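You operate a simulated robot arm through the tools that you are given. There is no shell and no other tool.

Carry out the task below with a simulated robot arm. There is one attempt and no reset: what you move stays moved.

TASK
Tie the red bundle at firm tension.
Fine: bundle in the jaw, switch to grip, pump till the yellow lamp lights, without crushing it; switch to free, bundle back where it lay; the other stays untied.
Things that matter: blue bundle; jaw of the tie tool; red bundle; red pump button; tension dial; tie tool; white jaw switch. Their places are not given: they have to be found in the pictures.

Only the result counts: the job must be done as asked and must still hold three seconds after the hand-in. Knocking over, shifting, dropping, spilling or breaking anything else fails it.

THE ROBOT
A 6-joint arm with a two-finger parallel gripper, fixed in place. Base frame: the origin is on the floor under the middle of its stand, x ahead of it, y to its left, z up; the work surface is at about z = 880. Lengths are in mm, angles in degrees, forces in N, time in s.
With the tool pointing down near the work surface it reaches from about 580 to 940 mm from the base axis. Its first joint turns from -149.0 to 149.0 degrees. Payload 3.43 kg.
The tool frame sits at the grasp point between the pads (the TCP): z along the fingers, y along the line on which they close. The tips reach 34 mm beyond it. Largest opening 128 mm; finger width 24, thickness 12; the body of the gripper, 48 by 130 mm, starts 96 mm behind the TCP.
Orientation is that of the tool frame in the base frame, as a unit quaternion [x, y, z, w]. With the fingers straight down and closing along the base's y, the tool's x points along the base's -x, its y along +y and its z along -z.

THE INTERFACE
- The arm moves only by the tool servo_tool. Its argument "plan" is one flat list of numbers, 7 for each row, row after row: the shift along the tool's x, y, z in mm, then the turn, a rotation vector about the tool's x, y, z in degrees, then the opening, from 0 (shut) to 1 (fully open). In form: [dx, dy, dz, rx, ry, rz, jaw, dx, dy, dz, rx, ry, rz, jaw, ...]. A call has 1 to 20 rows; each row shifts and turns the commanded pose from where the row before left it, along the tool's axes as they then stand. Each row takes 0.2 s and may step no farther than 50 mm and 8.6 degrees from the row before; otherwise, or with a gripper value out of range, the whole call is refused. Where a pose cannot be reached the arm comes as near as it can. A force on the tool above 90 N (or 10 N above the force at the start of the call, whichever is more), or a blocked arm, ends the call early, and 0.2 s more pass. Each finger travels about 108 mm/s and halts on what it meets, pressing with about 44 N; the grip force reading is that of the motor and also rises with nothing between the fingers. The clock runs only during rows and for 0.2 s after the last one: add rows that do not move to give the fingers time. It gives the time, the measured TCP pose, the force on the tool (base axes), the opening and the grip force at its end, in the units of the frame above (readings bear some noise), with the torque about the TCP (base axes, N m) and any sound that the robot's microphone picked up.
- Cameras (640 x 400 px; columns grow to the right, rows downward): "scene" is fixed at [408.2, 494.6, 1617.4]; the picture's right is [0.43, 0.90, 0.00], its down [0.80, -0.38, -0.46] and it looks along [-0.41, 0.20, -0.89] (base axes); focal length 344 px, centre (320, 200). "wrist" rides on the gripper at [76, -11, -160] in the tool frame; the picture's right is [0.15, 0.99, 0.00], its down [-0.88, 0.13, -0.46] and it looks along [-0.45, 0.07, 0.89] (tool axes); focal length 234 px, centre (320, 200).
- get_image(camera): a new picture of that camera. No time passes.
- slide_trunk(by): slides the trunk up (or, below 0, down) by that many mm; the arm rides with it, the base frame stays. It gives what a move gives, with no picture.
- pixel_to_xyz(camera, pixels): for up to 12 pixels [column, row] of the newest picture of that camera ("zoom" is the newest enlarged one), the place [x, y, z] in the base frame of the surface seen there, good to about 3 mm, but the place of the scene camera against the robot may be out by one fixed shift of up to 18 mm in any direction. No time passes.
- zoom(camera, box): a new picture of the part [left, top, right, bottom] of that camera's present view, enlarged. No time passes.
- finish_job(): hands the job in; it is judged then, once.

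Unless the task says otherwise, let go and move clear before handing in.

The tools are called after "Emit:" by a JSON object that holds its "op" and its "data". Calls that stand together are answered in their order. servo_tool: Moves the arm, as the interface text tells. Its arguments: {"type":"object","properties":{"plan":{"type":"array","items":{"type":"number"}}},"required":["plan"]} The other tools are called the same way: slide_trunk (by) moves the trunk up or down; get_image (camera) takes a picture; pixel_to_xyz (camera, pixels) gives the place of the surface under pixels of a picture; zoom (camera, box) takes an enlarged picture of a part of a camera's view; finish_job () hands the job in.

At the start:

```text
time_s: 0.0
tool_pos: [185.6, 800.8, 1227.6]
ee_rot: [0.001, 1.0, 0.0, 0.0]
ft_force: [-0.9, -0.4, 0.3]
wrist_torque: [0.01, 0.01, 0.0]
width: 127.9
grip_force: 0.0
trunk travel left (down, up): [-650.0, 60.0]
```

scene: 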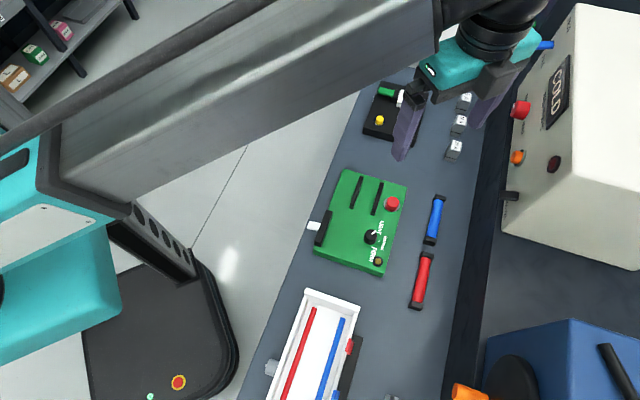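
wrist: 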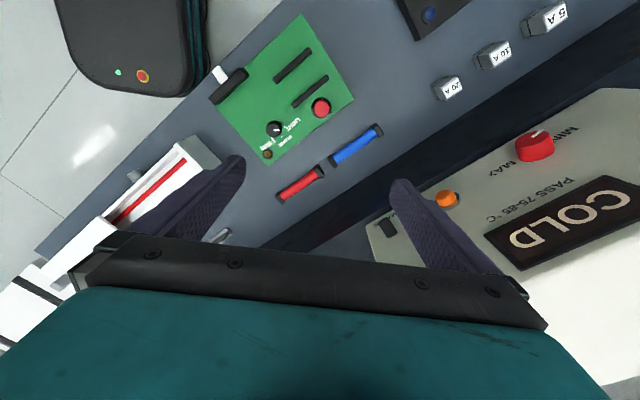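

The scene picture shows a green tie tool near pixel (362,222), a red bundle near (422,280) and a blue one near (434,220). I'll zoom in on these to find the parts.

Emit:
{"op": "zoom", "data": {"camera": "scene", "box": [290, 150, 470, 320]}}

Emit:
{"op": "zoom", "data": {"camera": "wrist", "box": [190, 10, 410, 220]}}

```text
2.35 times, centred on (380, 235) of scene
```

zoom: 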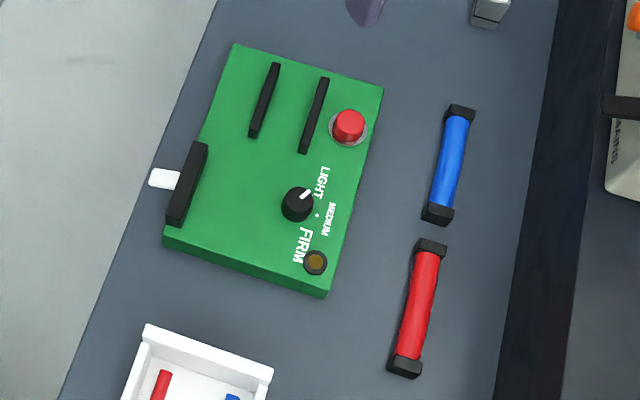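

```text
1.90 times, centred on (300, 115) of wrist
```

zoom: 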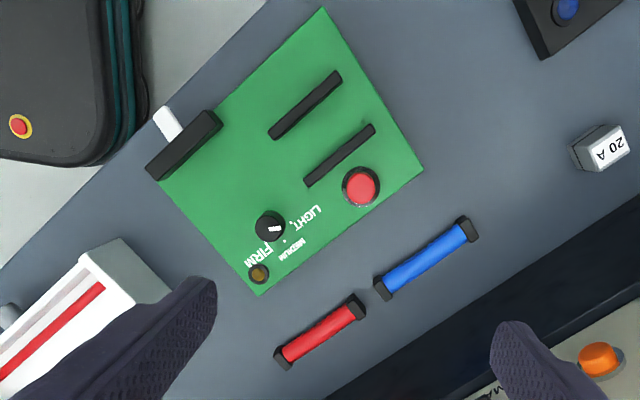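

The dial's white mark points at LIGHT, the white switch sticks out of a black slot on the tool's far side, and two black plates make the jaw. I'll measure the points of interest in the wrist zoom.

Emit:
{"op": "pixel_to_xyz", "data": {"camera": "zoom", "pixels": [[168, 120], [185, 143], [305, 105], [340, 155], [361, 186], [269, 226], [259, 273], [320, 333], [425, 258], [318, 15], [415, 170], [258, 293]]}}

Emit:
{"op": "pixel_to_xyz", "data": {"camera": "scene", "pixels": [[314, 226], [323, 227], [356, 191], [376, 197], [392, 203], [371, 236], [378, 261], [421, 281], [434, 220], [349, 170], [405, 186], [381, 275]]}}

```text
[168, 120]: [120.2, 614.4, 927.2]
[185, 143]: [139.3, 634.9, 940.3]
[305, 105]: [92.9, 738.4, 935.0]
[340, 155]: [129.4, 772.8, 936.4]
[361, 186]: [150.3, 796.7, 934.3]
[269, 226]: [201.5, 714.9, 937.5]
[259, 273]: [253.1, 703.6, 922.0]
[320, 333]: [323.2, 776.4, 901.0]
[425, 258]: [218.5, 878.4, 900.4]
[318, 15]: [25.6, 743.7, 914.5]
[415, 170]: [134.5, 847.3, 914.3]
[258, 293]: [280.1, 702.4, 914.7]
```

```text
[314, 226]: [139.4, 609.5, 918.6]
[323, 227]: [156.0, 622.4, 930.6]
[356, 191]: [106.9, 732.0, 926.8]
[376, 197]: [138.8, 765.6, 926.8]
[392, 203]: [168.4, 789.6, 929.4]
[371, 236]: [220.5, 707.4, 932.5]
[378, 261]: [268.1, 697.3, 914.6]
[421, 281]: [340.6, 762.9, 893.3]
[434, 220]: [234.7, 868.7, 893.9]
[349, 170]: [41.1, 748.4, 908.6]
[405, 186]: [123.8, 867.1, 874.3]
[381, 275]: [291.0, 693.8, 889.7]
```

The scene camera is offset about (17,-7,-7) from the wrist camera, so I'll trust the wrist readings. I'll zoom tighter on the jaw, switch, dial and bundles before moving.

Emit:
{"op": "zoom", "data": {"camera": "wrist", "box": [205, 10, 305, 75]}}

Emit:
{"op": "zoom", "data": {"camera": "wrist", "box": [240, 60, 360, 165]}}

Emit:
{"op": "zoom", "data": {"camera": "scene", "box": [300, 160, 420, 285]}}

Emit:
{"op": "zoom", "data": {"camera": "wrist", "box": [270, 115, 390, 210]}}

```text
6.15 times, centred on (255, 42) of wrist
```

zoom: 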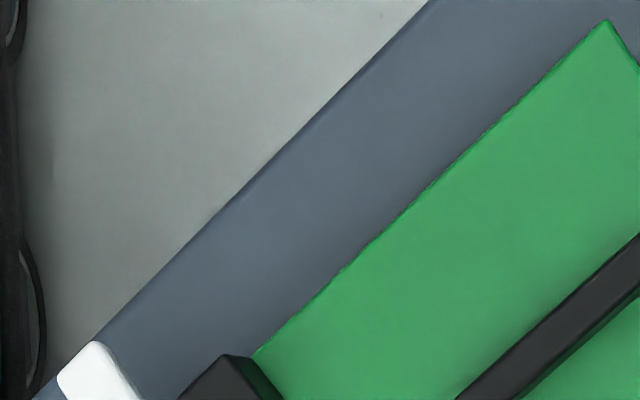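

```text
3.81 times, centred on (300, 112) of wrist
```

zoom: 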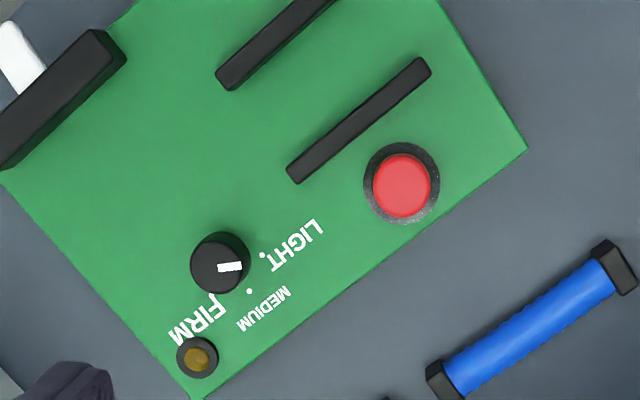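

```text
3.20 times, centred on (360, 222) of scene
```

zoom: 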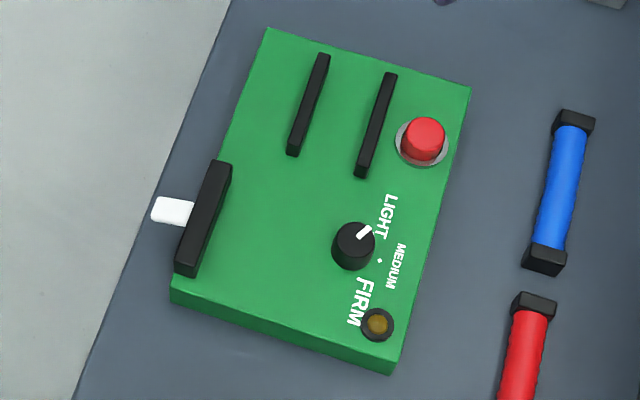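

```text
4.21 times, centred on (330, 162) of wrist
```

zoom: 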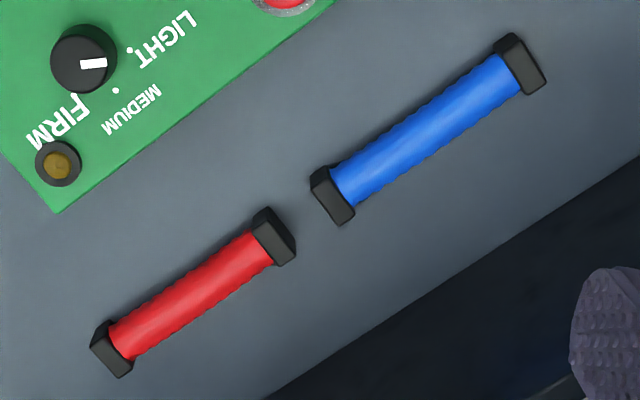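

The last zoom shows the red bundle (dark square caps at about (273,237) and (112,348)) and the blue one next to it. I'll measure both bundles here, then move in for a closer look.

Emit:
{"op": "pixel_to_xyz", "data": {"camera": "zoom", "pixels": [[271, 230], [112, 345], [190, 292], [270, 208], [296, 256], [92, 348], [120, 377], [425, 130], [332, 195], [520, 62], [240, 320], [50, 162]]}}

Emit:
{"op": "servo_tool", "data": {"plan": [0, 0, 0, 0, 0, -8.5, 1, 0, 0, 0, 0, 0, -8.5, 1, 0, 0, 0, 0, 0, -8.5, 1, 0, 0, 0, 0, 0, -8.5, 1, 0, 0, 0, 0, 0, -8.5, 1, 0, 0, 0, 0, 0, -2.5, 1, 0, 0, 0, 0, 0, 0, 1]}}

```text
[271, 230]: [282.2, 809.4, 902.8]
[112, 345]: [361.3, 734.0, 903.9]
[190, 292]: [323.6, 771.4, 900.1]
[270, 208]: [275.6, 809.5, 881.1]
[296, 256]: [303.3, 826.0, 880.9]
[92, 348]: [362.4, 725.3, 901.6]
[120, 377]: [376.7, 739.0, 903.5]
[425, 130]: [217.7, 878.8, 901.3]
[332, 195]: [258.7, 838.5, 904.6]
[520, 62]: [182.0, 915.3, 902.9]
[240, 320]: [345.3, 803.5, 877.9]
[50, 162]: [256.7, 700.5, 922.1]
```

```text
time_s: 1.2
tool_pos: [182.4, 803.1, 1228.1]
ee_rot: [-0.337, 0.942, 0.004, -0.003]
ft_force: [-21.4, 12.6, -0.3]
wrist_torque: [-2.47, -3.73, -2.28]
width: 128.0
grip_force: 0.1
trunk travel left (down, up): [-650.0, 60.0]
stopped in row 6: the force on the tool passed its limit at 153 N (the readings are from after the stop); the commanded pose is now the measured one
```

The rotation stopped with a contact force near the end, so something is touching. I'll look before moving again.

Emit:
{"op": "get_image", "data": {"camera": "scene"}}

Emit:
{"op": "get_image", "data": {"camera": "wrist"}}

```text
taken
```

scene: 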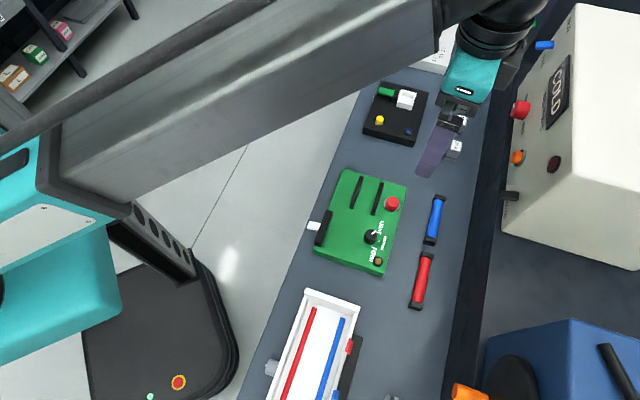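

```text
taken
```

wrist: 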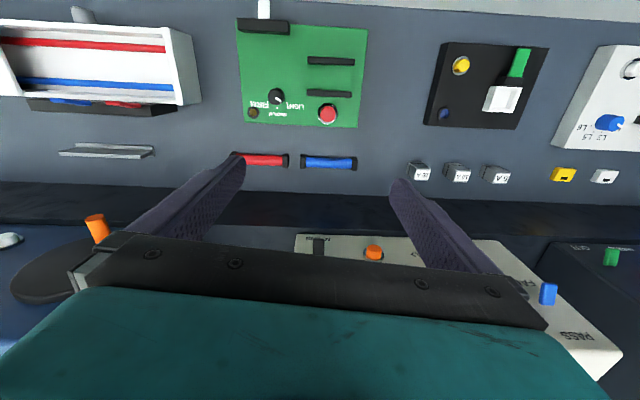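

The torque suggests the contact is on the wrist camera side, about 180 mm above the TCP, which would be the arm's own forearm. No item on the table looks disturbed. I'll turn back the other way to release it.

Emit:
{"op": "servo_tool", "data": {"plan": [0, 0, 0, 0, 0, 5, 1, 0, 0, 0, 0, 0, 8, 1, 0, 0, 0, 0, 0, 8, 1, 0, 0, 0, 0, 0, 0, 1]}}

Emit:
{"op": "pixel_to_xyz", "data": {"camera": "scene", "pixels": [[577, 5], [505, 225], [512, 200], [520, 110], [600, 130], [517, 157], [560, 60], [470, 120], [455, 200], [490, 370], [570, 320], [440, 60]]}}

```text
time_s: 2.2
tool_pos: [183.8, 802.0, 1227.5]
ee_rot: [-0.162, 0.987, 0.004, -0.004]
ft_force: [-0.7, 0.4, -0.7]
wrist_torque: [-0.01, 0.03, -0.02]
width: 127.9
grip_force: 0.1
trunk travel left (down, up): [-650.0, 60.0]
```

```text
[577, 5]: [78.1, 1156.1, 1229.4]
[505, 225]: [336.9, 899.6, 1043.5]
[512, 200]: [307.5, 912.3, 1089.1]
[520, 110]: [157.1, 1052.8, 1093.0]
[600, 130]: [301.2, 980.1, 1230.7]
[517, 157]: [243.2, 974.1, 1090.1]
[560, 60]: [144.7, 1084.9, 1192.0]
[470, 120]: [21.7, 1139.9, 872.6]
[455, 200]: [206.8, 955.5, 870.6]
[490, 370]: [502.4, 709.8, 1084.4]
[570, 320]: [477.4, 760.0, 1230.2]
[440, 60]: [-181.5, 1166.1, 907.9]
```

The arm is free again (force about 0), and the machine face is about 80 mm behind the bundles. I'll turn the tool the other way so it closes across the bundles, with the camera looking along them.

Emit:
{"op": "servo_tool", "data": {"plan": [0, 0, 0, 0, 0, 7.9, 1, 0, 0, 0, 0, 0, 7.9, 1, 0, 0, 0, 0, 0, 7.9, 1, 0, 0, 0, 0, 0, 7.9, 1, 0, 0, 0, 0, 0, 7.9, 1, 0, 0, 0, 0, 0, 7.9, 1, 0, 0, 0, 0, 0, 7.9, 1, 0, 0, 0, 0, 0, 7.9, 1, 0, 0, 0, 0, 0, 0, 1]}}

Emit:
{"op": "get_image", "data": {"camera": "scene"}}

Emit:
{"op": "get_image", "data": {"camera": "wrist"}}

```text
time_s: 4.2
tool_pos: [183.4, 801.8, 1228.3]
ee_rot: [0.379, 0.925, -0.001, -0.005]
ft_force: [0.0, -0.2, -0.1]
wrist_torque: [-0.04, 0.0, 0.02]
width: 127.7
grip_force: 0.1
trunk travel left (down, up): [-650.0, 60.0]
```

```text
taken
```

scene: 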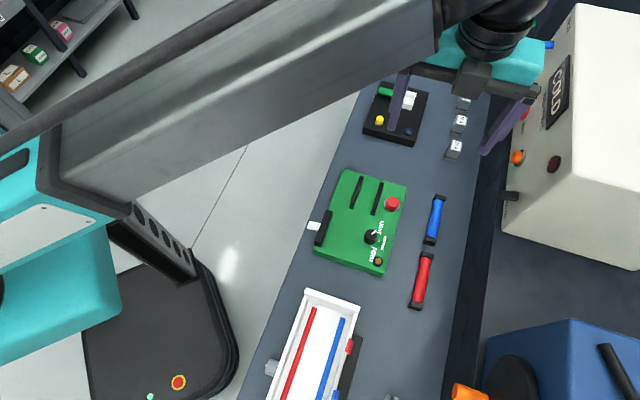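

```text
taken
```

wrist: 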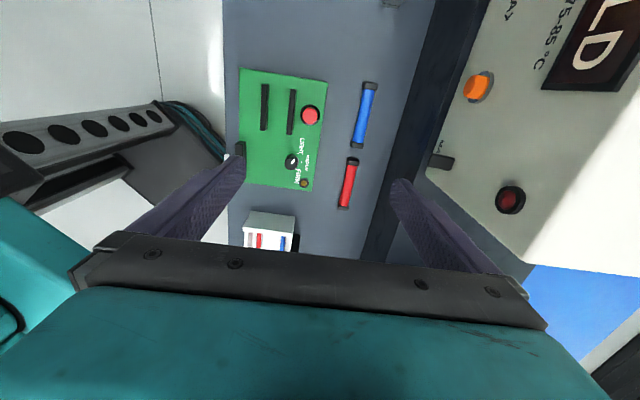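

The tool now closes across the bundles, and they and the tie tool are visible at (250-365, 75-210). I'll lower 180 mm for a close, accurate view.

Emit:
{"op": "servo_tool", "data": {"plan": [0, 0, 45, 0, 0, 0, 1, 0, 0, 45, 0, 0, 0, 1, 0, 0, 45, 0, 0, 0, 1, 0, 0, 45, 0, 0, 0, 1, 0, 0, 0, 0, 0, 0, 1]}}

Emit:
{"op": "get_image", "data": {"camera": "scene"}}

Emit:
{"op": "get_image", "data": {"camera": "wrist"}}

```text
time_s: 5.4
tool_pos: [181.0, 800.2, 1046.3]
ee_rot: [0.379, 0.925, 0.001, -0.005]
ft_force: [-0.1, 0.3, 0.1]
wrist_torque: [0.02, -0.01, -0.03]
width: 128.2
grip_force: 0.1
trunk travel left (down, up): [-650.0, 60.0]
```

```text
taken
```

scene: 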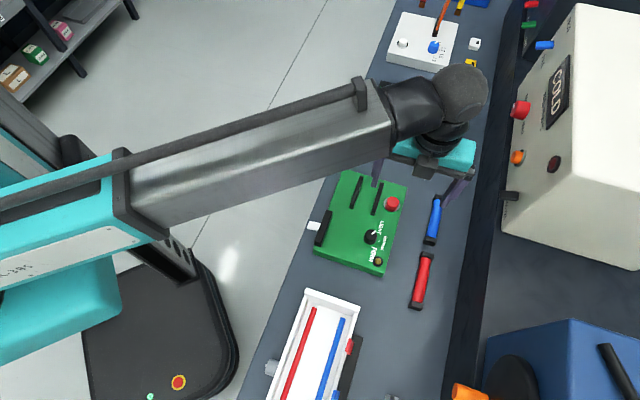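

```text
taken
```

wrist: 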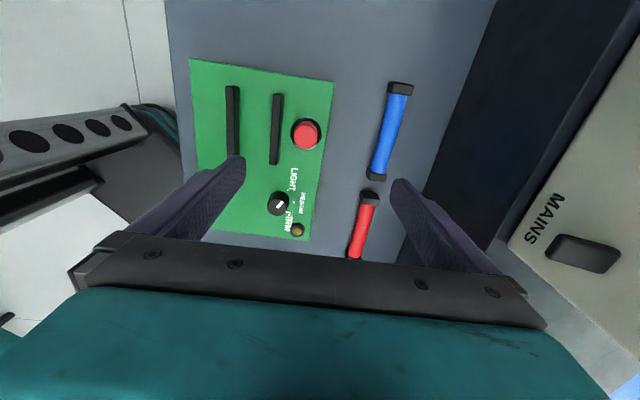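

The view is closer now, with the jaw plates at (233,120) and (276,130), the pump button at (306,133), and the bundles at (390,130) and (362,225). I'll zoom on the jaw/dial and on the bundles to measure.

Emit:
{"op": "zoom", "data": {"camera": "wrist", "box": [185, 60, 345, 160]}}

Emit:
{"op": "pixel_to_xyz", "data": {"camera": "wrist", "pixels": [[190, 58], [333, 81], [309, 240], [306, 128], [277, 205], [297, 230], [232, 88], [277, 97], [276, 158], [400, 88], [377, 175], [370, 197]]}}

Emit:
{"op": "zoom", "data": {"camera": "wrist", "box": [330, 70, 430, 265]}}

```text
4.00 times, centred on (265, 110) of wrist
```

zoom: 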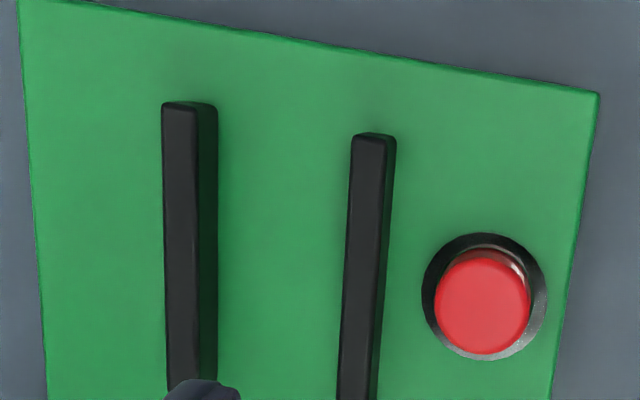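

```text
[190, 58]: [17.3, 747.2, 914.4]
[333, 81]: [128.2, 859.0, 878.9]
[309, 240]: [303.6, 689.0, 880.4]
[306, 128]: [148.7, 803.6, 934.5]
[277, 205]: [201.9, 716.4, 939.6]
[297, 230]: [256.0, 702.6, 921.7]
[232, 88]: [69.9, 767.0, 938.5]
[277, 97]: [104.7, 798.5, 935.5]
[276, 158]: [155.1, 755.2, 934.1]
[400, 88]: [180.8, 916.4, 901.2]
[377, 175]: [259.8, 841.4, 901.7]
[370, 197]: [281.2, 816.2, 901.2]
```

```text
2.05 times, centred on (380, 168) of wrist
```

zoom: 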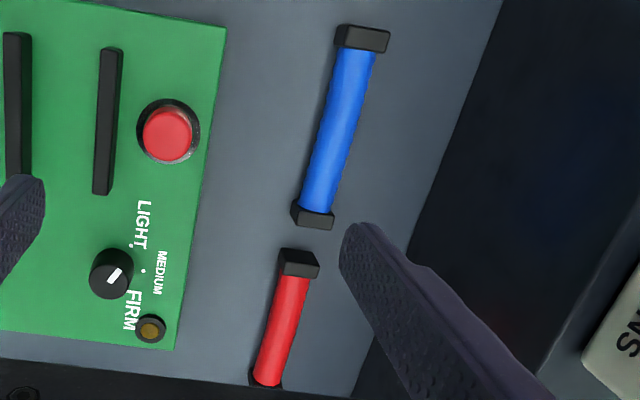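

The plates look about 41 mm apart inside and 9 mm thick. I'll measure the cap corners of both bundles in the newest zoom.

Emit:
{"op": "pixel_to_xyz", "data": {"camera": "zoom", "pixels": [[283, 264], [313, 268], [284, 252], [316, 256], [300, 266], [268, 378], [295, 212], [330, 217], [342, 40], [386, 44], [364, 30], [312, 208]]}}

Emit:
{"op": "zoom", "data": {"camera": "wrist", "box": [340, 160, 400, 215]}}

Emit:
{"op": "zoom", "data": {"camera": "scene", "box": [395, 240, 455, 320]}}

```text
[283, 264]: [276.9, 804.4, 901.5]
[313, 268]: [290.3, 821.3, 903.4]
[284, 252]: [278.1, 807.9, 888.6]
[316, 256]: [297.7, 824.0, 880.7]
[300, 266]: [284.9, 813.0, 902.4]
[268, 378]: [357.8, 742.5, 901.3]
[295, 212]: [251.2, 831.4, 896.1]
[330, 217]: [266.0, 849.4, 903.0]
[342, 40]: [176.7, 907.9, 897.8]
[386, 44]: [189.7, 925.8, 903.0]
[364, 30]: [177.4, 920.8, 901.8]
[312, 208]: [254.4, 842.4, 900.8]
```

```text
7.27 times, centred on (370, 188) of wrist
```

zoom: 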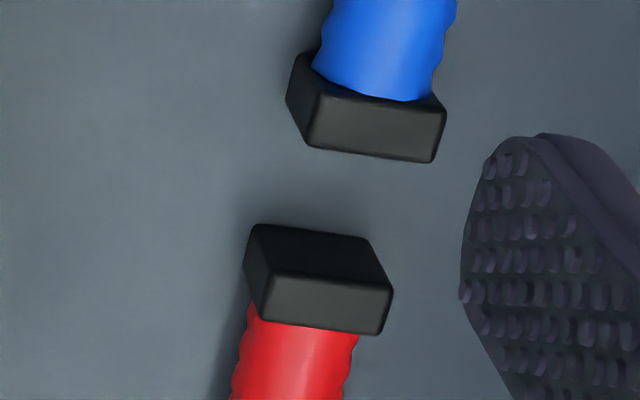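

```text
5.00 times, centred on (425, 280) of scene
```

zoom: 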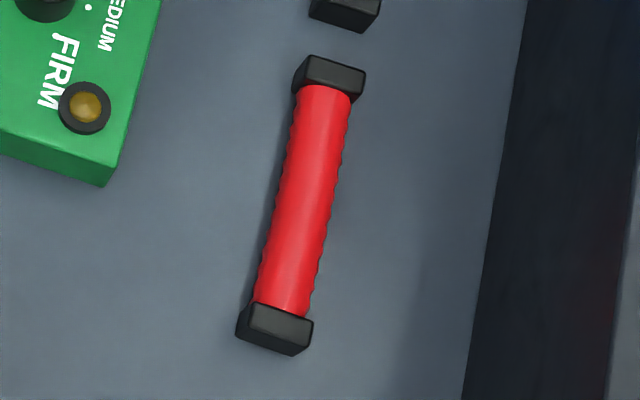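

The bundles have square end caps about 23 mm wide, and the plates are about 75 mm long, so the caps will stick out of the jaw. Next I'll look closely at the switch and the dial from both cameras.

Emit:
{"op": "zoom", "data": {"camera": "scene", "box": [300, 200, 345, 255]}}

Emit:
{"op": "zoom", "data": {"camera": "scene", "box": [345, 205, 400, 275]}}

Emit:
{"op": "zoom", "data": {"camera": "wrist", "box": [255, 150, 335, 245]}}

Emit:
{"op": "pixel_to_xyz", "data": {"camera": "zoom", "pixels": [[180, 220], [100, 100], [200, 100]]}}

```text
7.27 times, centred on (322, 228) of scene
```

zoom: 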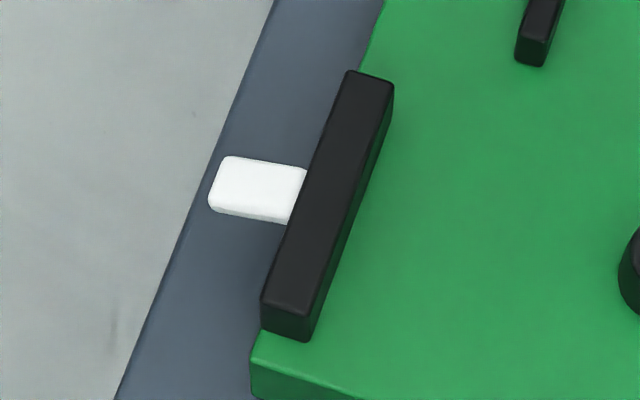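

```text
5.71 times, centred on (372, 240) of scene
```

zoom: 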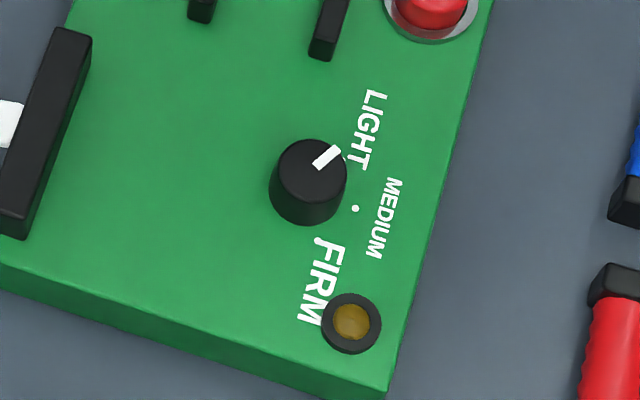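

```text
4.21 times, centred on (295, 198) of wrist
```

zoom: 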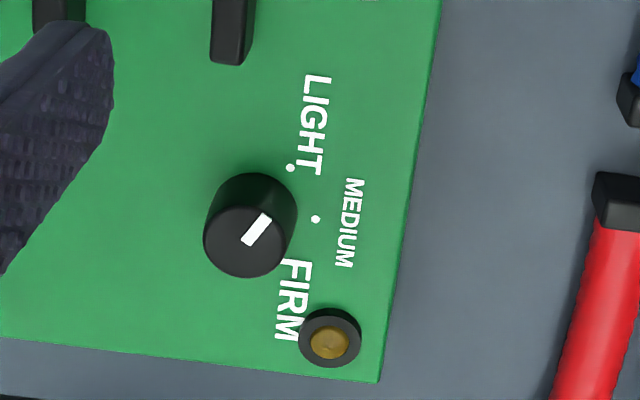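

```text
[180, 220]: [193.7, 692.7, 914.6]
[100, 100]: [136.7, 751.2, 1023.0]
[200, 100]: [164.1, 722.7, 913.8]
```

The paddle-shaped white switch sticks out sideways from a black block. I'll measure the block ends, the lever, and the dial dots and pointer.

Emit:
{"op": "pixel_to_xyz", "data": {"camera": "zoom", "pixels": [[290, 168], [315, 219], [247, 242], [266, 220], [246, 240], [250, 215], [208, 245], [287, 240], [246, 272], [329, 343], [379, 380], [225, 60]]}}

Emit:
{"op": "zoom", "data": {"camera": "scene", "box": [300, 200, 345, 255]}}

Emit:
{"op": "pixel_to_xyz", "data": {"camera": "zoom", "pixels": [[350, 78], [388, 92], [266, 298], [306, 308], [215, 185], [230, 165], [245, 185], [290, 190], [220, 208], [265, 318], [300, 330], [285, 215]]}}

```text
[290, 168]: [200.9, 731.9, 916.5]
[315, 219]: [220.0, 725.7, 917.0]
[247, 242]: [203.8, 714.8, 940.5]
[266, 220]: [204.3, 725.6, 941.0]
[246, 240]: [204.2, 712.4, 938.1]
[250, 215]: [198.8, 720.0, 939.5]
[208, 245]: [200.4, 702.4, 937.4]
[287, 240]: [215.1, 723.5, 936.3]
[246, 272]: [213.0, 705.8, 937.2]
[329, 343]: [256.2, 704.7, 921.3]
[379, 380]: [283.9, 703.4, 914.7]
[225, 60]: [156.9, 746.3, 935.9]
```

```text
7.27 times, centred on (322, 228) of scene
```

zoom: 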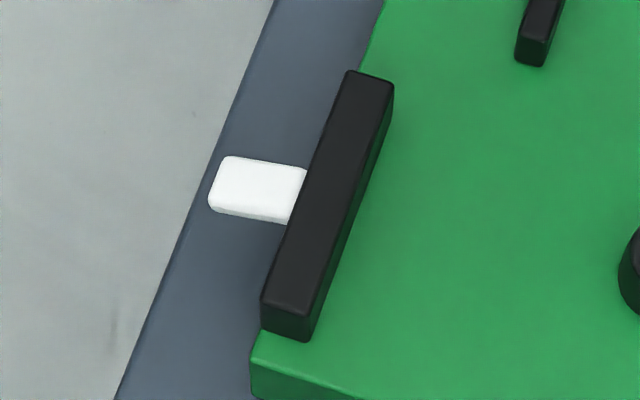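

```text
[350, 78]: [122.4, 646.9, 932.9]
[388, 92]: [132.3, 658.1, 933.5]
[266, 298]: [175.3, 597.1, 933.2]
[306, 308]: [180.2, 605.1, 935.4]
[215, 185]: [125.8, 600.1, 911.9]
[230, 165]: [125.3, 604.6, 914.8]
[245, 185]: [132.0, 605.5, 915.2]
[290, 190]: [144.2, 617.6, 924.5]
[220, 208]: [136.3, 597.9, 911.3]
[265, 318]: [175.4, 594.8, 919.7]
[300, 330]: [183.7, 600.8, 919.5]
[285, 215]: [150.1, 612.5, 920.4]
```

The lever slopes from about z=931 at the block down to about z=919 at its tip, so it seems to be a toggle pivoted inside the block. I'll check the forearm's height to see which tool angles are possible.

Emit:
{"op": "pixel_to_xyz", "data": {"camera": "scene", "pixels": [[150, 195], [200, 180], [260, 160], [320, 143], [370, 125], [385, 150], [420, 110], [460, 95], [440, 130], [440, 155], [230, 110], [350, 95]]}}

Emit:
{"op": "zoom", "data": {"camera": "scene", "box": [340, 50, 520, 230]}}

```text
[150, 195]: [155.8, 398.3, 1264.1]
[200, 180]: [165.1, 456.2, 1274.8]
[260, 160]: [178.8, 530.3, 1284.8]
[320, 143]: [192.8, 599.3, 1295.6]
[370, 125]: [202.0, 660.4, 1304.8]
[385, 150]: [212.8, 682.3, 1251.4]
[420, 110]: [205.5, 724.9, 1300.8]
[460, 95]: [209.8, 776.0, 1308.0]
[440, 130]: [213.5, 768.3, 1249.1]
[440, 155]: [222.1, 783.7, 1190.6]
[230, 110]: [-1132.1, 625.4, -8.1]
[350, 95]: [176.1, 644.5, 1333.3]
```

```text
2.22 times, centred on (430, 140) of scene
```

zoom: 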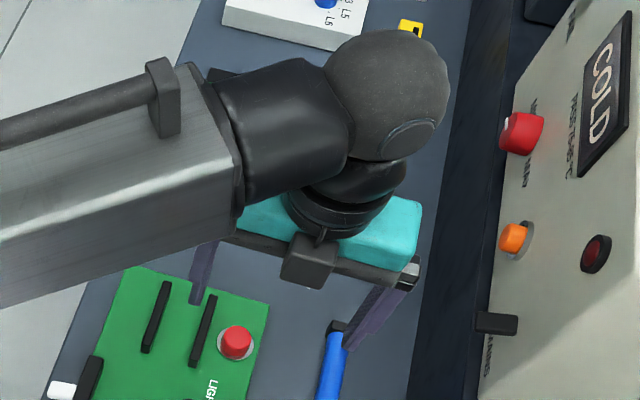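

The forearm sits nearly level right beside the camera mount, so I'll keep the camera off the base side. I'll now measure the dial dots in the scene view (the FIRM dot is visible there) and the machine face clearance in the wrist view.

Emit:
{"op": "zoom", "data": {"camera": "scene", "box": [355, 220, 395, 270]}}

Emit:
{"op": "pixel_to_xyz", "data": {"camera": "wrist", "pixels": [[530, 245], [545, 200], [580, 255], [565, 262], [605, 260], [505, 230], [470, 200], [440, 190], [560, 300], [600, 180], [620, 240], [500, 255]]}}

```text
8.00 times, centred on (375, 245) of scene
```

zoom: 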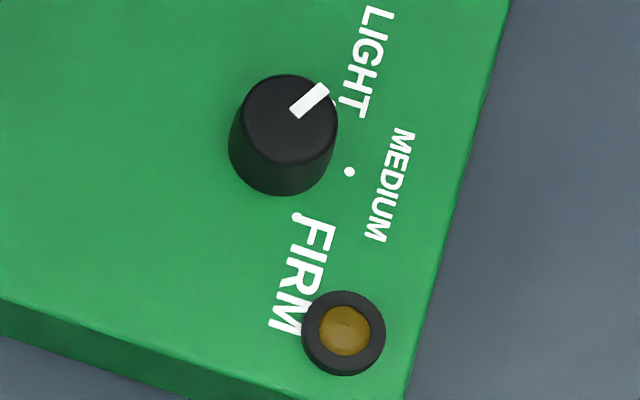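

```text
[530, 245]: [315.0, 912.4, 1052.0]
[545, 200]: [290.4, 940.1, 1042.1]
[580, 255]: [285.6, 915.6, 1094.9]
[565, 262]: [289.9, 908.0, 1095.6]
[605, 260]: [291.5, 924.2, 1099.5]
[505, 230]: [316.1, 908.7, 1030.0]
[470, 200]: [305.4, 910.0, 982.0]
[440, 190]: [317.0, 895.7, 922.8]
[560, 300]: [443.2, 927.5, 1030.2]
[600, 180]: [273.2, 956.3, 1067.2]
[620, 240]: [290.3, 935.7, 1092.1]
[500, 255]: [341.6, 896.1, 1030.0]
```

The machine face is at about u=868 along the across direction, so the gripper body will clear it by about 30 mm. Next I'll measure the dial dots.

Emit:
{"op": "pixel_to_xyz", "data": {"camera": "zoom", "pixels": [[341, 98], [349, 172], [298, 217], [290, 118], [320, 92], [297, 110], [290, 78], [245, 115], [335, 125], [288, 160], [344, 333], [280, 193]]}}

```text
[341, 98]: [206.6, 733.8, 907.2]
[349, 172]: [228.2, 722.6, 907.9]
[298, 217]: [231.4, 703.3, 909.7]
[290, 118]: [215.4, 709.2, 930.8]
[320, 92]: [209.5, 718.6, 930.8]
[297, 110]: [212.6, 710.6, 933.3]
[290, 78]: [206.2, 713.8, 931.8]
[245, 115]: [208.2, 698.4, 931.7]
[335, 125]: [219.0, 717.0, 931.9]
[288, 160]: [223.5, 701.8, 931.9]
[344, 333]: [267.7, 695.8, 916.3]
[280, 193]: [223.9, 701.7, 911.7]
```

The dial centre is near (203,715), the pointer is at about 105-110°, and FIRM is at about -15°, so the dial needs roughly 120° clockwise as seen from above. I'll move above the dial, turn the tool back to about 5°, and look again.

Emit:
{"op": "servo_tool", "data": {"plan": [-38, -23, 0, 0, 0, 0, 0.6, -37.8, -22.6, 0, 0, 0, 0, 0.6, 0, 0, 0, 0, 0, -8, 0.6, 0, 0, 0, 0, 0, -8, 0.6, 0, 0, 0, 0, 0, -8, 0.6, 0, 0, 0, 0, 0, -8, 0.6, 0, 0, 0, 0, 0, -7.6, 0.6, 0, 0, 0, 0, 0, 0, 0.6]}}

Emit:
{"op": "get_image", "data": {"camera": "wrist"}}

Emit:
{"op": "get_image", "data": {"camera": "scene"}}

```text
time_s: 7.2
tool_pos: [205.1, 717.2, 1046.4]
ee_rot: [0.042, 0.999, 0.003, -0.004]
ft_force: [-0.2, 0.1, 0.9]
wrist_torque: [-0.02, 0.0, 0.02]
width: 76.8
grip_force: 0.1
trunk travel left (down, up): [-650.0, 60.0]
```

```text
taken
```

wrist: 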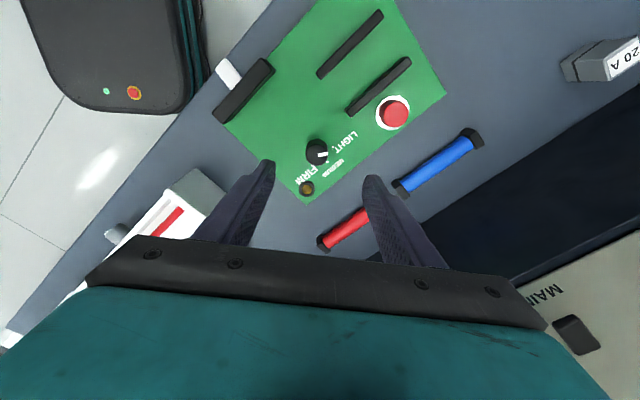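

```text
taken
```

scene: 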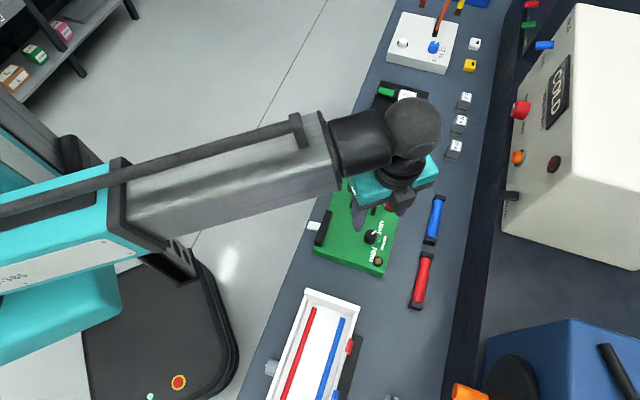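

The dial sits at wrist pixel (316,151), between the fingers. I'll zoom for a precise centre and pointer angle.

Emit:
{"op": "zoom", "data": {"camera": "wrist", "box": [285, 120, 365, 205]}}

Emit:
{"op": "pixel_to_xyz", "data": {"camera": "wrist", "pixels": [[306, 153], [327, 153], [316, 145], [316, 163], [316, 154]]}}

Emit:
{"op": "zoom", "data": {"camera": "wrist", "box": [205, 40, 285, 130]}}

```text
4.71 times, centred on (325, 162) of wrist
```

zoom: 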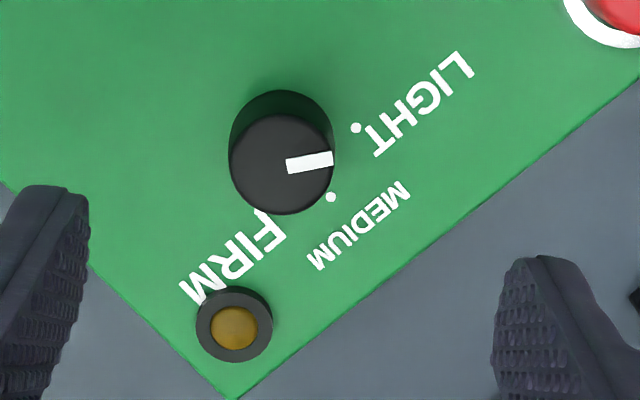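

```text
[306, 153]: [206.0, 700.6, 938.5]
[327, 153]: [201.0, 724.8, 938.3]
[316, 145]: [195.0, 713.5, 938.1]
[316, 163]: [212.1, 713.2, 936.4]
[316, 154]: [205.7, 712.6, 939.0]
```

```text
4.44 times, centred on (245, 85) of wrist
```

zoom: 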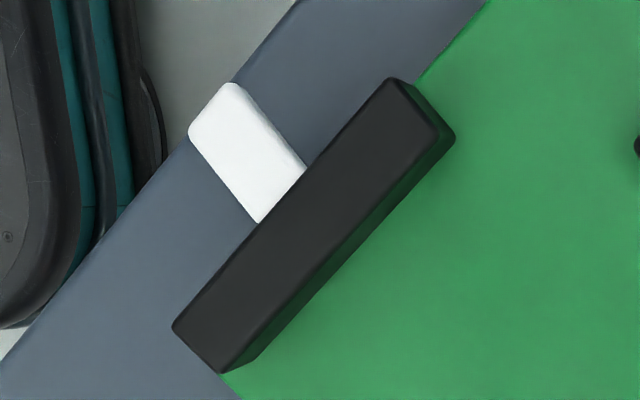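

The dial's centre is about (204.5, 713.3), with its top at z≈939 and a diameter of about 26 mm. I'll lower the open fingers around it and check before closing.

Emit:
{"op": "servo_tool", "data": {"plan": [0.3, -3.9, 0, 0, 0, 0, 0.42, 0, 0, 30, 0, 0, 0, 0.42, 0, 0, 30, 0, 0, 0, 0.42, 0, 0, 20, 0, 0, 0, 0.42, 0, 0, 11.5, 0, 0, 0, 0.42, 0, 0, 0, 0, 0, 0, 0.42]}}

Emit:
{"op": "get_image", "data": {"camera": "wrist"}}

Emit:
{"op": "zoom", "data": {"camera": "scene", "box": [320, 160, 440, 290]}}

```text
time_s: 8.6
tool_pos: [199.6, 714.4, 954.1]
ee_rot: [0.043, 0.999, 0.002, -0.005]
ft_force: [0.1, 0.2, 0.4]
wrist_torque: [-0.01, 0.01, 0.02]
width: 53.5
grip_force: 0.0
trunk travel left (down, up): [-650.0, 60.0]
```

```text
taken
```

wrist: 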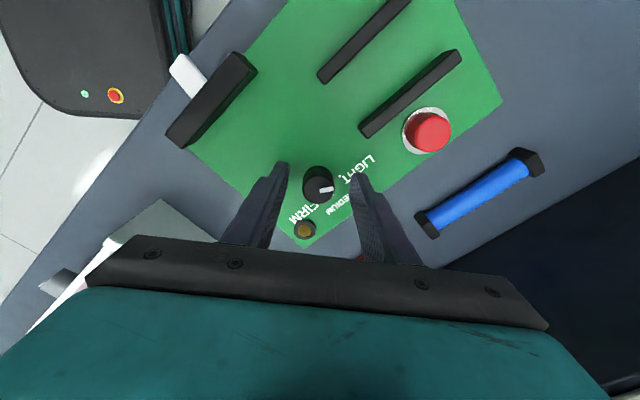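

```text
3.08 times, centred on (380, 225) of scene
```

zoom: 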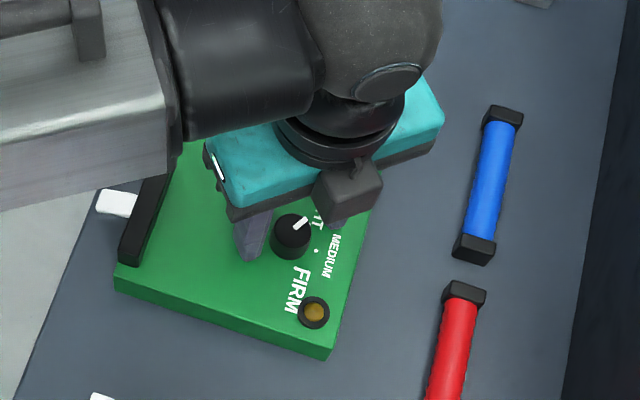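

The readings show the tool at (199.6, 714.4, 954.1). I'll zoom on the wrist view to check the knob is centred between the fingers; its top should appear near pixel (319,185).

Emit:
{"op": "zoom", "data": {"camera": "wrist", "box": [270, 145, 370, 245]}}

Emit:
{"op": "pixel_to_xyz", "data": {"camera": "zoom", "pixels": [[308, 175], [270, 175], [345, 175], [308, 130], [308, 225], [320, 185]]}}

```text
4.00 times, centred on (320, 195) of wrist
```

zoom: 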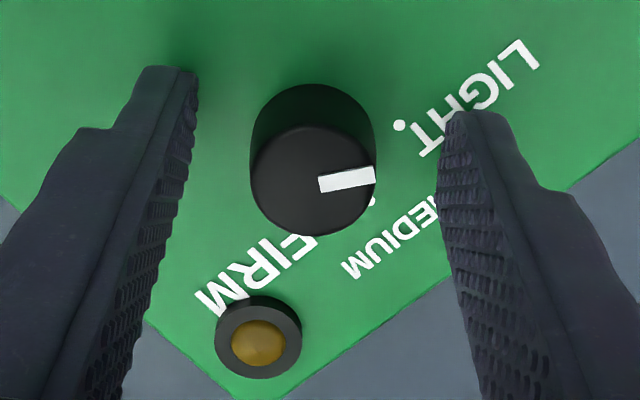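

```text
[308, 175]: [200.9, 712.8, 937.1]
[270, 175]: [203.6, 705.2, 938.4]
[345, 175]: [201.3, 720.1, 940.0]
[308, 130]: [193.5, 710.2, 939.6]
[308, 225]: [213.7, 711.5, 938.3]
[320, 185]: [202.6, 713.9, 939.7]
```

The knob sits about 4.5 mm ahead (+x) of the TCP axis. I'll shift onto it and close the fingers.

Emit:
{"op": "servo_tool", "data": {"plan": [-4.5, -0.9, 0, 0, 0, 0, 0.42, 0, 0, 0, 0, 0, 0, 0.42]}}

Emit:
{"op": "zoom", "data": {"camera": "wrist", "box": [270, 145, 370, 245]}}

```text
time_s: 9.2
tool_pos: [205.9, 713.4, 955.6]
ee_rot: [0.044, 0.999, 0.003, -0.004]
ft_force: [1.1, 0.3, 0.2]
wrist_torque: [0.0, 0.0, -0.03]
width: 54.0
grip_force: 0.1
trunk travel left (down, up): [-650.0, 60.0]
```

```text
4.00 times, centred on (320, 195) of wrist
```

zoom: 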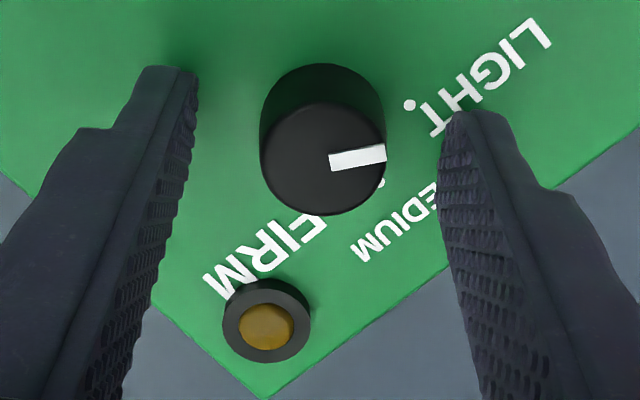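

The knob is centred now (zoom pixel (323,160)). I'll close on it and turn the first 60° clockwise.

Emit:
{"op": "servo_tool", "data": {"plan": [0, 0, 0, 0, 0, 0, 0.1, 0, 0, 0, 0, 0, 0, 0.1, 0, 0, 0, 0, 0, 0, 0.1, 0, 0, 0, 0, 0, 8, 0.1, 0, 0, 0, 0, 0, 8, 0.1, 0, 0, 0, 0, 0, 8, 0.1, 0, 0, 0, 0, 0, 8, 0.1, 0, 0, 0, 0, 0, 8, 0.1, 0, 0, 0, 0, 0, 8, 0.1, 0, 0, 0, 0, 0, 8, 0.1, 0, 0, 0, 0, 0, 4, 0.1, 0, 0, 0, 0, 0, 0, 0.1]}}

Emit:
{"op": "zoom", "data": {"camera": "wrist", "box": [250, 125, 390, 265]}}

Emit:
{"op": "zoom", "data": {"camera": "scene", "box": [330, 190, 430, 290]}}

```text
time_s: 11.8
tool_pos: [205.2, 713.9, 954.3]
ee_rot: [0.537, 0.844, 0.001, -0.005]
ft_force: [-8.9, 17.2, 2.4]
wrist_torque: [1.0, 0.58, -0.02]
width: 27.1
grip_force: 44.8
trunk travel left (down, up): [-650.0, 60.0]
```

```text
2.86 times, centred on (320, 195) of wrist
```

zoom: 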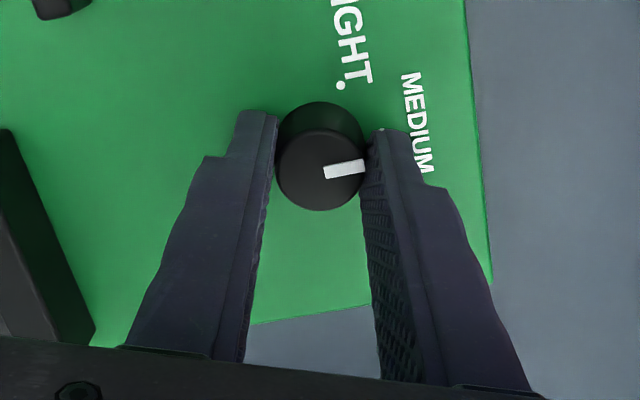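

```text
4.00 times, centred on (380, 240) of scene
```

zoom: 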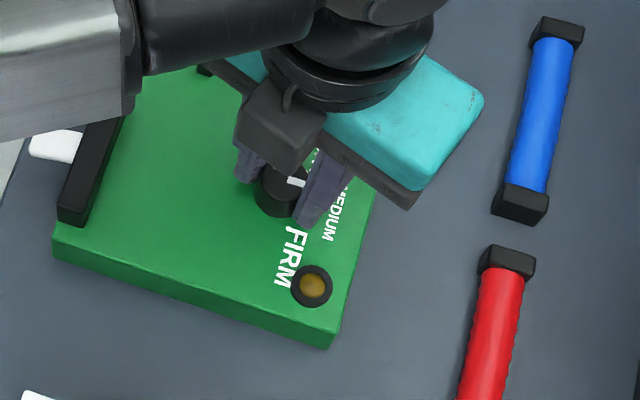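

The knob turned with the fingers (its pointer still faces the right finger). I'll turn another 60° to FIRM.

Emit:
{"op": "servo_tool", "data": {"plan": [0, 0, 0, 0, 0, 8, 0.1, 0, 0, 0, 0, 0, 8, 0.1, 0, 0, 0, 0, 0, 8, 0.1, 0, 0, 0, 0, 0, 8, 0.1, 0, 0, 0, 0, 0, 8, 0.1, 0, 0, 0, 0, 0, 8, 0.1, 0, 0, 0, 0, 0, 8, 0.1, 0, 0, 0, 0, 0, 4, 0.1, 0, 0, 0, 0, 0, 0, 0.1]}}

Emit:
{"op": "zoom", "data": {"camera": "wrist", "box": [250, 125, 390, 265]}}

Emit:
{"op": "zoom", "data": {"camera": "scene", "box": [330, 190, 430, 290]}}

```text
time_s: 13.8
tool_pos: [205.2, 711.6, 955.8]
ee_rot: [0.741, 0.671, -0.008, -0.015]
ft_force: [-45.9, 16.6, 4.6]
wrist_torque: [-0.05, 1.66, 0.03]
width: 26.7
grip_force: 44.9
out of reach, approached as far as the arm can: row 4, 5, 6, 7, 8
trunk travel left (down, up): [-650.0, 60.0]
```

```text
2.86 times, centred on (320, 195) of wrist
```

zoom: 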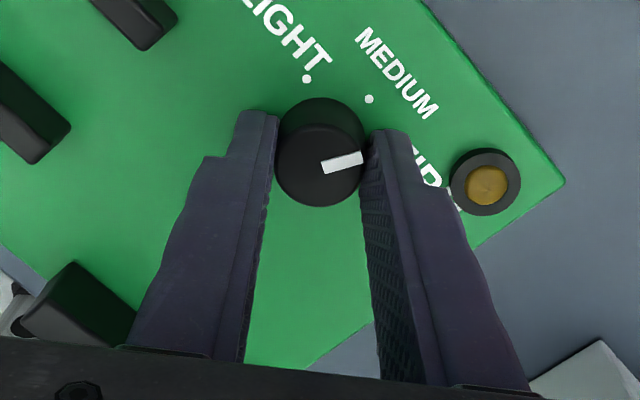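

```text
4.00 times, centred on (380, 240) of scene
```

zoom: 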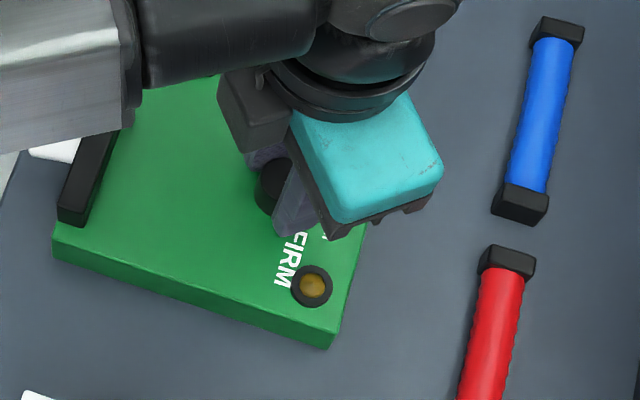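

The wrist reached its turning limit at about 96°, so the pointer is now between MEDIUM and FIRM, with about 30° left. I'll open slightly (staying clear of the lamp) and see where the tool settles.

Emit:
{"op": "servo_tool", "data": {"plan": [0, 0, 0, 0, 0, 0, 0.3, 0, 0, 0, 0, 0, 0, 0.3, 0, 0, 0, 0, 0, 0, 0.3]}}

Emit:
{"op": "zoom", "data": {"camera": "wrist", "box": [250, 125, 390, 265]}}

```text
time_s: 14.6
tool_pos: [216.2, 710.2, 955.1]
ee_rot: [0.744, 0.669, -0.003, -0.008]
ft_force: [-19.9, 2.7, -0.3]
wrist_torque: [0.36, 0.6, 0.04]
width: 48.7
grip_force: 9.4
trunk travel left (down, up): [-650.0, 60.0]
```

```text
2.86 times, centred on (320, 195) of wrist
```

zoom: 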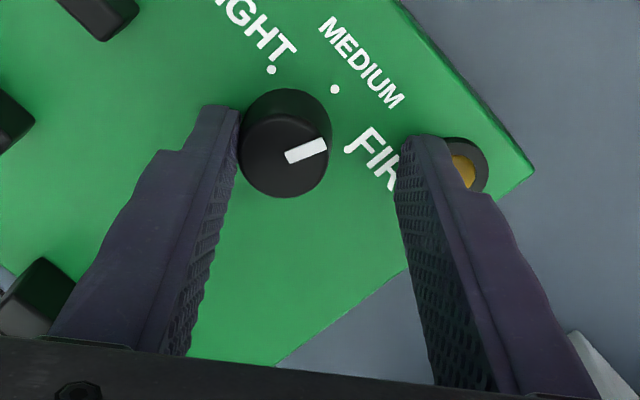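

On release the tool sprang about 11 mm in +x and now leans a finger against the knob. The safest move is straight up, then re-approach with the tool turned back.

Emit:
{"op": "servo_tool", "data": {"plan": [0, 0, -30, 0, 0, 0, 0.38, 0, 0, -30, 0, 0, 0, 0.38, 0, 0, 0, 0, 0, 0, 0.42]}}

Emit:
{"op": "get_image", "data": {"camera": "wrist"}}

Emit:
{"op": "zoom", "data": {"camera": "scene", "box": [320, 180, 440, 290]}}

```text
time_s: 15.4
tool_pos: [218.1, 708.9, 1015.1]
ee_rot: [0.743, 0.669, -0.002, -0.007]
ft_force: [0.3, -0.3, 0.5]
wrist_torque: [-0.02, -0.02, 0.02]
width: 53.7
grip_force: 0.0
trunk travel left (down, up): [-650.0, 60.0]
```

```text
taken
```

wrist: 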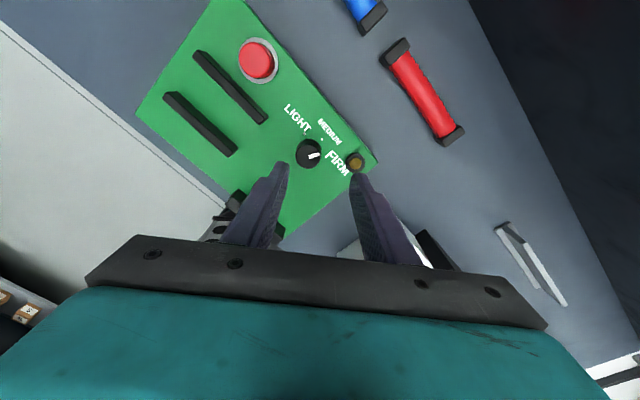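

```text
3.64 times, centred on (380, 235) of scene
```

zoom: 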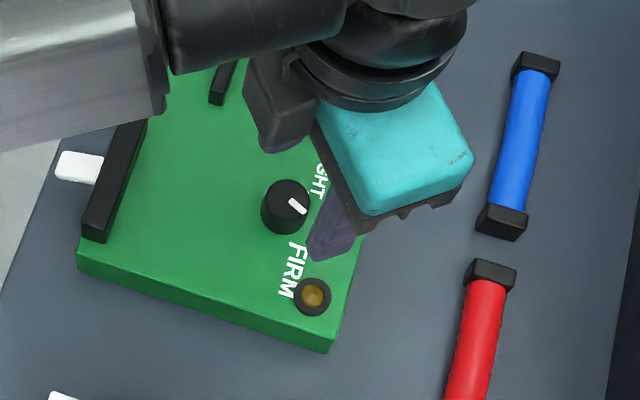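

The force is zero again and the pointer sits between MEDIUM and FIRM. I'll turn the tool back 86° while high, and re-centre over the knob.

Emit:
{"op": "servo_tool", "data": {"plan": [0, 0, 0, 0, 0, -8.5, 0.42, 0, 0, 0, 0, 0, -8.5, 0.42, 0, 0, 0, 0, 0, -8.5, 0.42, 0, 0, 0, 0, 0, -8.5, 0.42, 0, 0, 0, 0, 0, -8.5, 0.42, 0, 0, 0, 0, 0, -8.5, 0.42, 0, 0, 0, 0, 0, -8.5, 0.42, 0, 0, 0, 0, 0, -8.5, 0.42, 0, 0, 0, 0, 0, -8.5, 0.42, 0, 0, 0, 0, 0, -8.5, 0.42, 0, 0, 0, 0, 0, 0, 0.42]}}

Emit:
{"op": "get_image", "data": {"camera": "wrist"}}

```text
time_s: 17.8
tool_pos: [219.7, 707.9, 1014.8]
ee_rot: [0.095, 0.995, 0.002, -0.007]
ft_force: [-0.2, 0.6, -0.2]
wrist_torque: [-0.03, 0.01, -0.02]
width: 53.7
grip_force: 0.1
trunk travel left (down, up): [-650.0, 60.0]
```

```text
taken
```

wrist: 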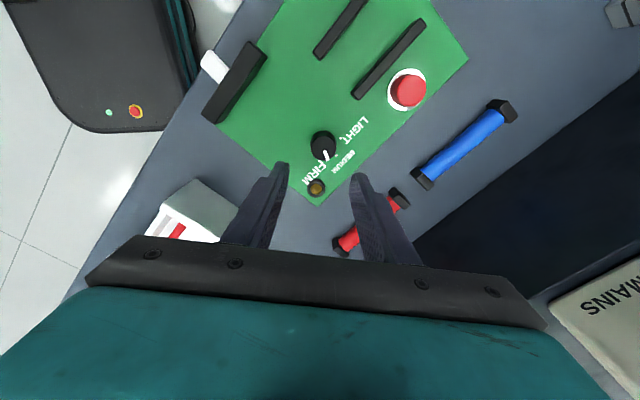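

The tool is at (219.7,707.9) with 10.9° turn. I'll shift back over the knob, lower, and check centring again.

Emit:
{"op": "servo_tool", "data": {"plan": [16, 2.6, 0, 0, 0, 0, 0.42, 0, 0, 30, 0, 0, 0, 0.42, 0, 0, 30, 0, 0, 0, 0.42, 0, 0, 0, 0, 0, 0, 0.42]}}

Emit:
{"op": "zoom", "data": {"camera": "wrist", "box": [270, 145, 370, 245]}}

```text
time_s: 18.8
tool_pos: [203.3, 715.7, 953.7]
ee_rot: [0.096, 0.995, 0.003, -0.006]
ft_force: [0.0, 0.2, 0.9]
wrist_torque: [-0.03, -0.03, 0.03]
width: 53.7
grip_force: 0.1
trunk travel left (down, up): [-650.0, 60.0]
```

```text
4.00 times, centred on (320, 195) of wrist
```

zoom: 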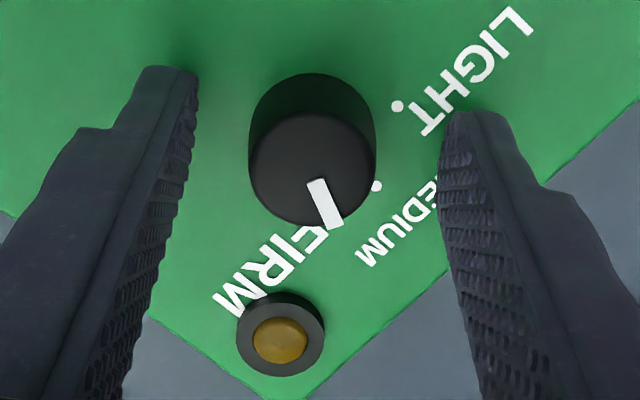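

The knob is about 2 mm off centre. I'll correct that, grip, and turn about 30° more toward FIRM.

Emit:
{"op": "servo_tool", "data": {"plan": [-2, -1.2, 0, 0, 0, 0, 0.42, 0, 0, 0, 0, 0, 0, 0.42, 0, 0, 0, 0, 0, 0, 0.1, 0, 0, 0, 0, 0, 0, 0.1, 0, 0, 0, 0, 0, 0, 0.1, 0, 0, 0, 0, 0, 7, 0.1, 0, 0, 0, 0, 0, 7, 0.1, 0, 0, 0, 0, 0, 7, 0.1, 0, 0, 0, 0, 0, 7, 0.1, 0, 0, 0, 0, 0, 0, 0.1, 0, 0, 0, 0, 0, 0, 0.1]}}

Emit:
{"op": "zoom", "data": {"camera": "wrist", "box": [270, 145, 370, 245]}}

Emit:
{"op": "zoom", "data": {"camera": "scene", "box": [340, 205, 410, 285]}}

```text
time_s: 21.2
tool_pos: [203.5, 714.5, 954.3]
ee_rot: [0.334, 0.942, 0.0, -0.008]
ft_force: [1.9, 5.9, -2.9]
wrist_torque: [0.09, -0.24, 0.0]
width: 26.9
grip_force: 44.8
trunk travel left (down, up): [-650.0, 60.0]
```

```text
4.00 times, centred on (320, 195) of wrist
```

zoom: 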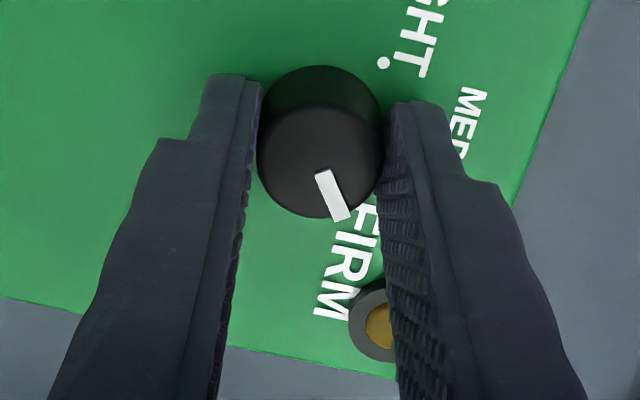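

```text
5.00 times, centred on (375, 245) of scene
```

zoom: 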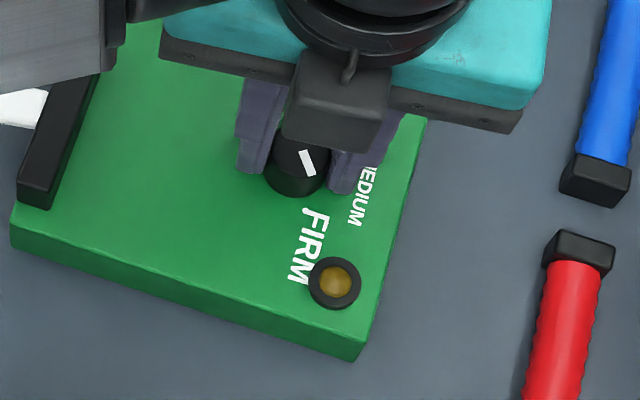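

The tool has turned 28°, and the pointer is near the FIRM dot in the scene zoom. I'll zoom tighter to compare the angles.

Emit:
{"op": "zoom", "data": {"camera": "scene", "box": [352, 222, 387, 262]}}

```text
10.00 times, centred on (370, 242) of scene
```

zoom: 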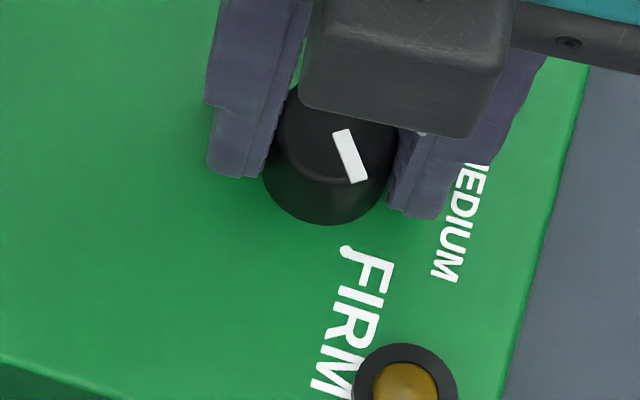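

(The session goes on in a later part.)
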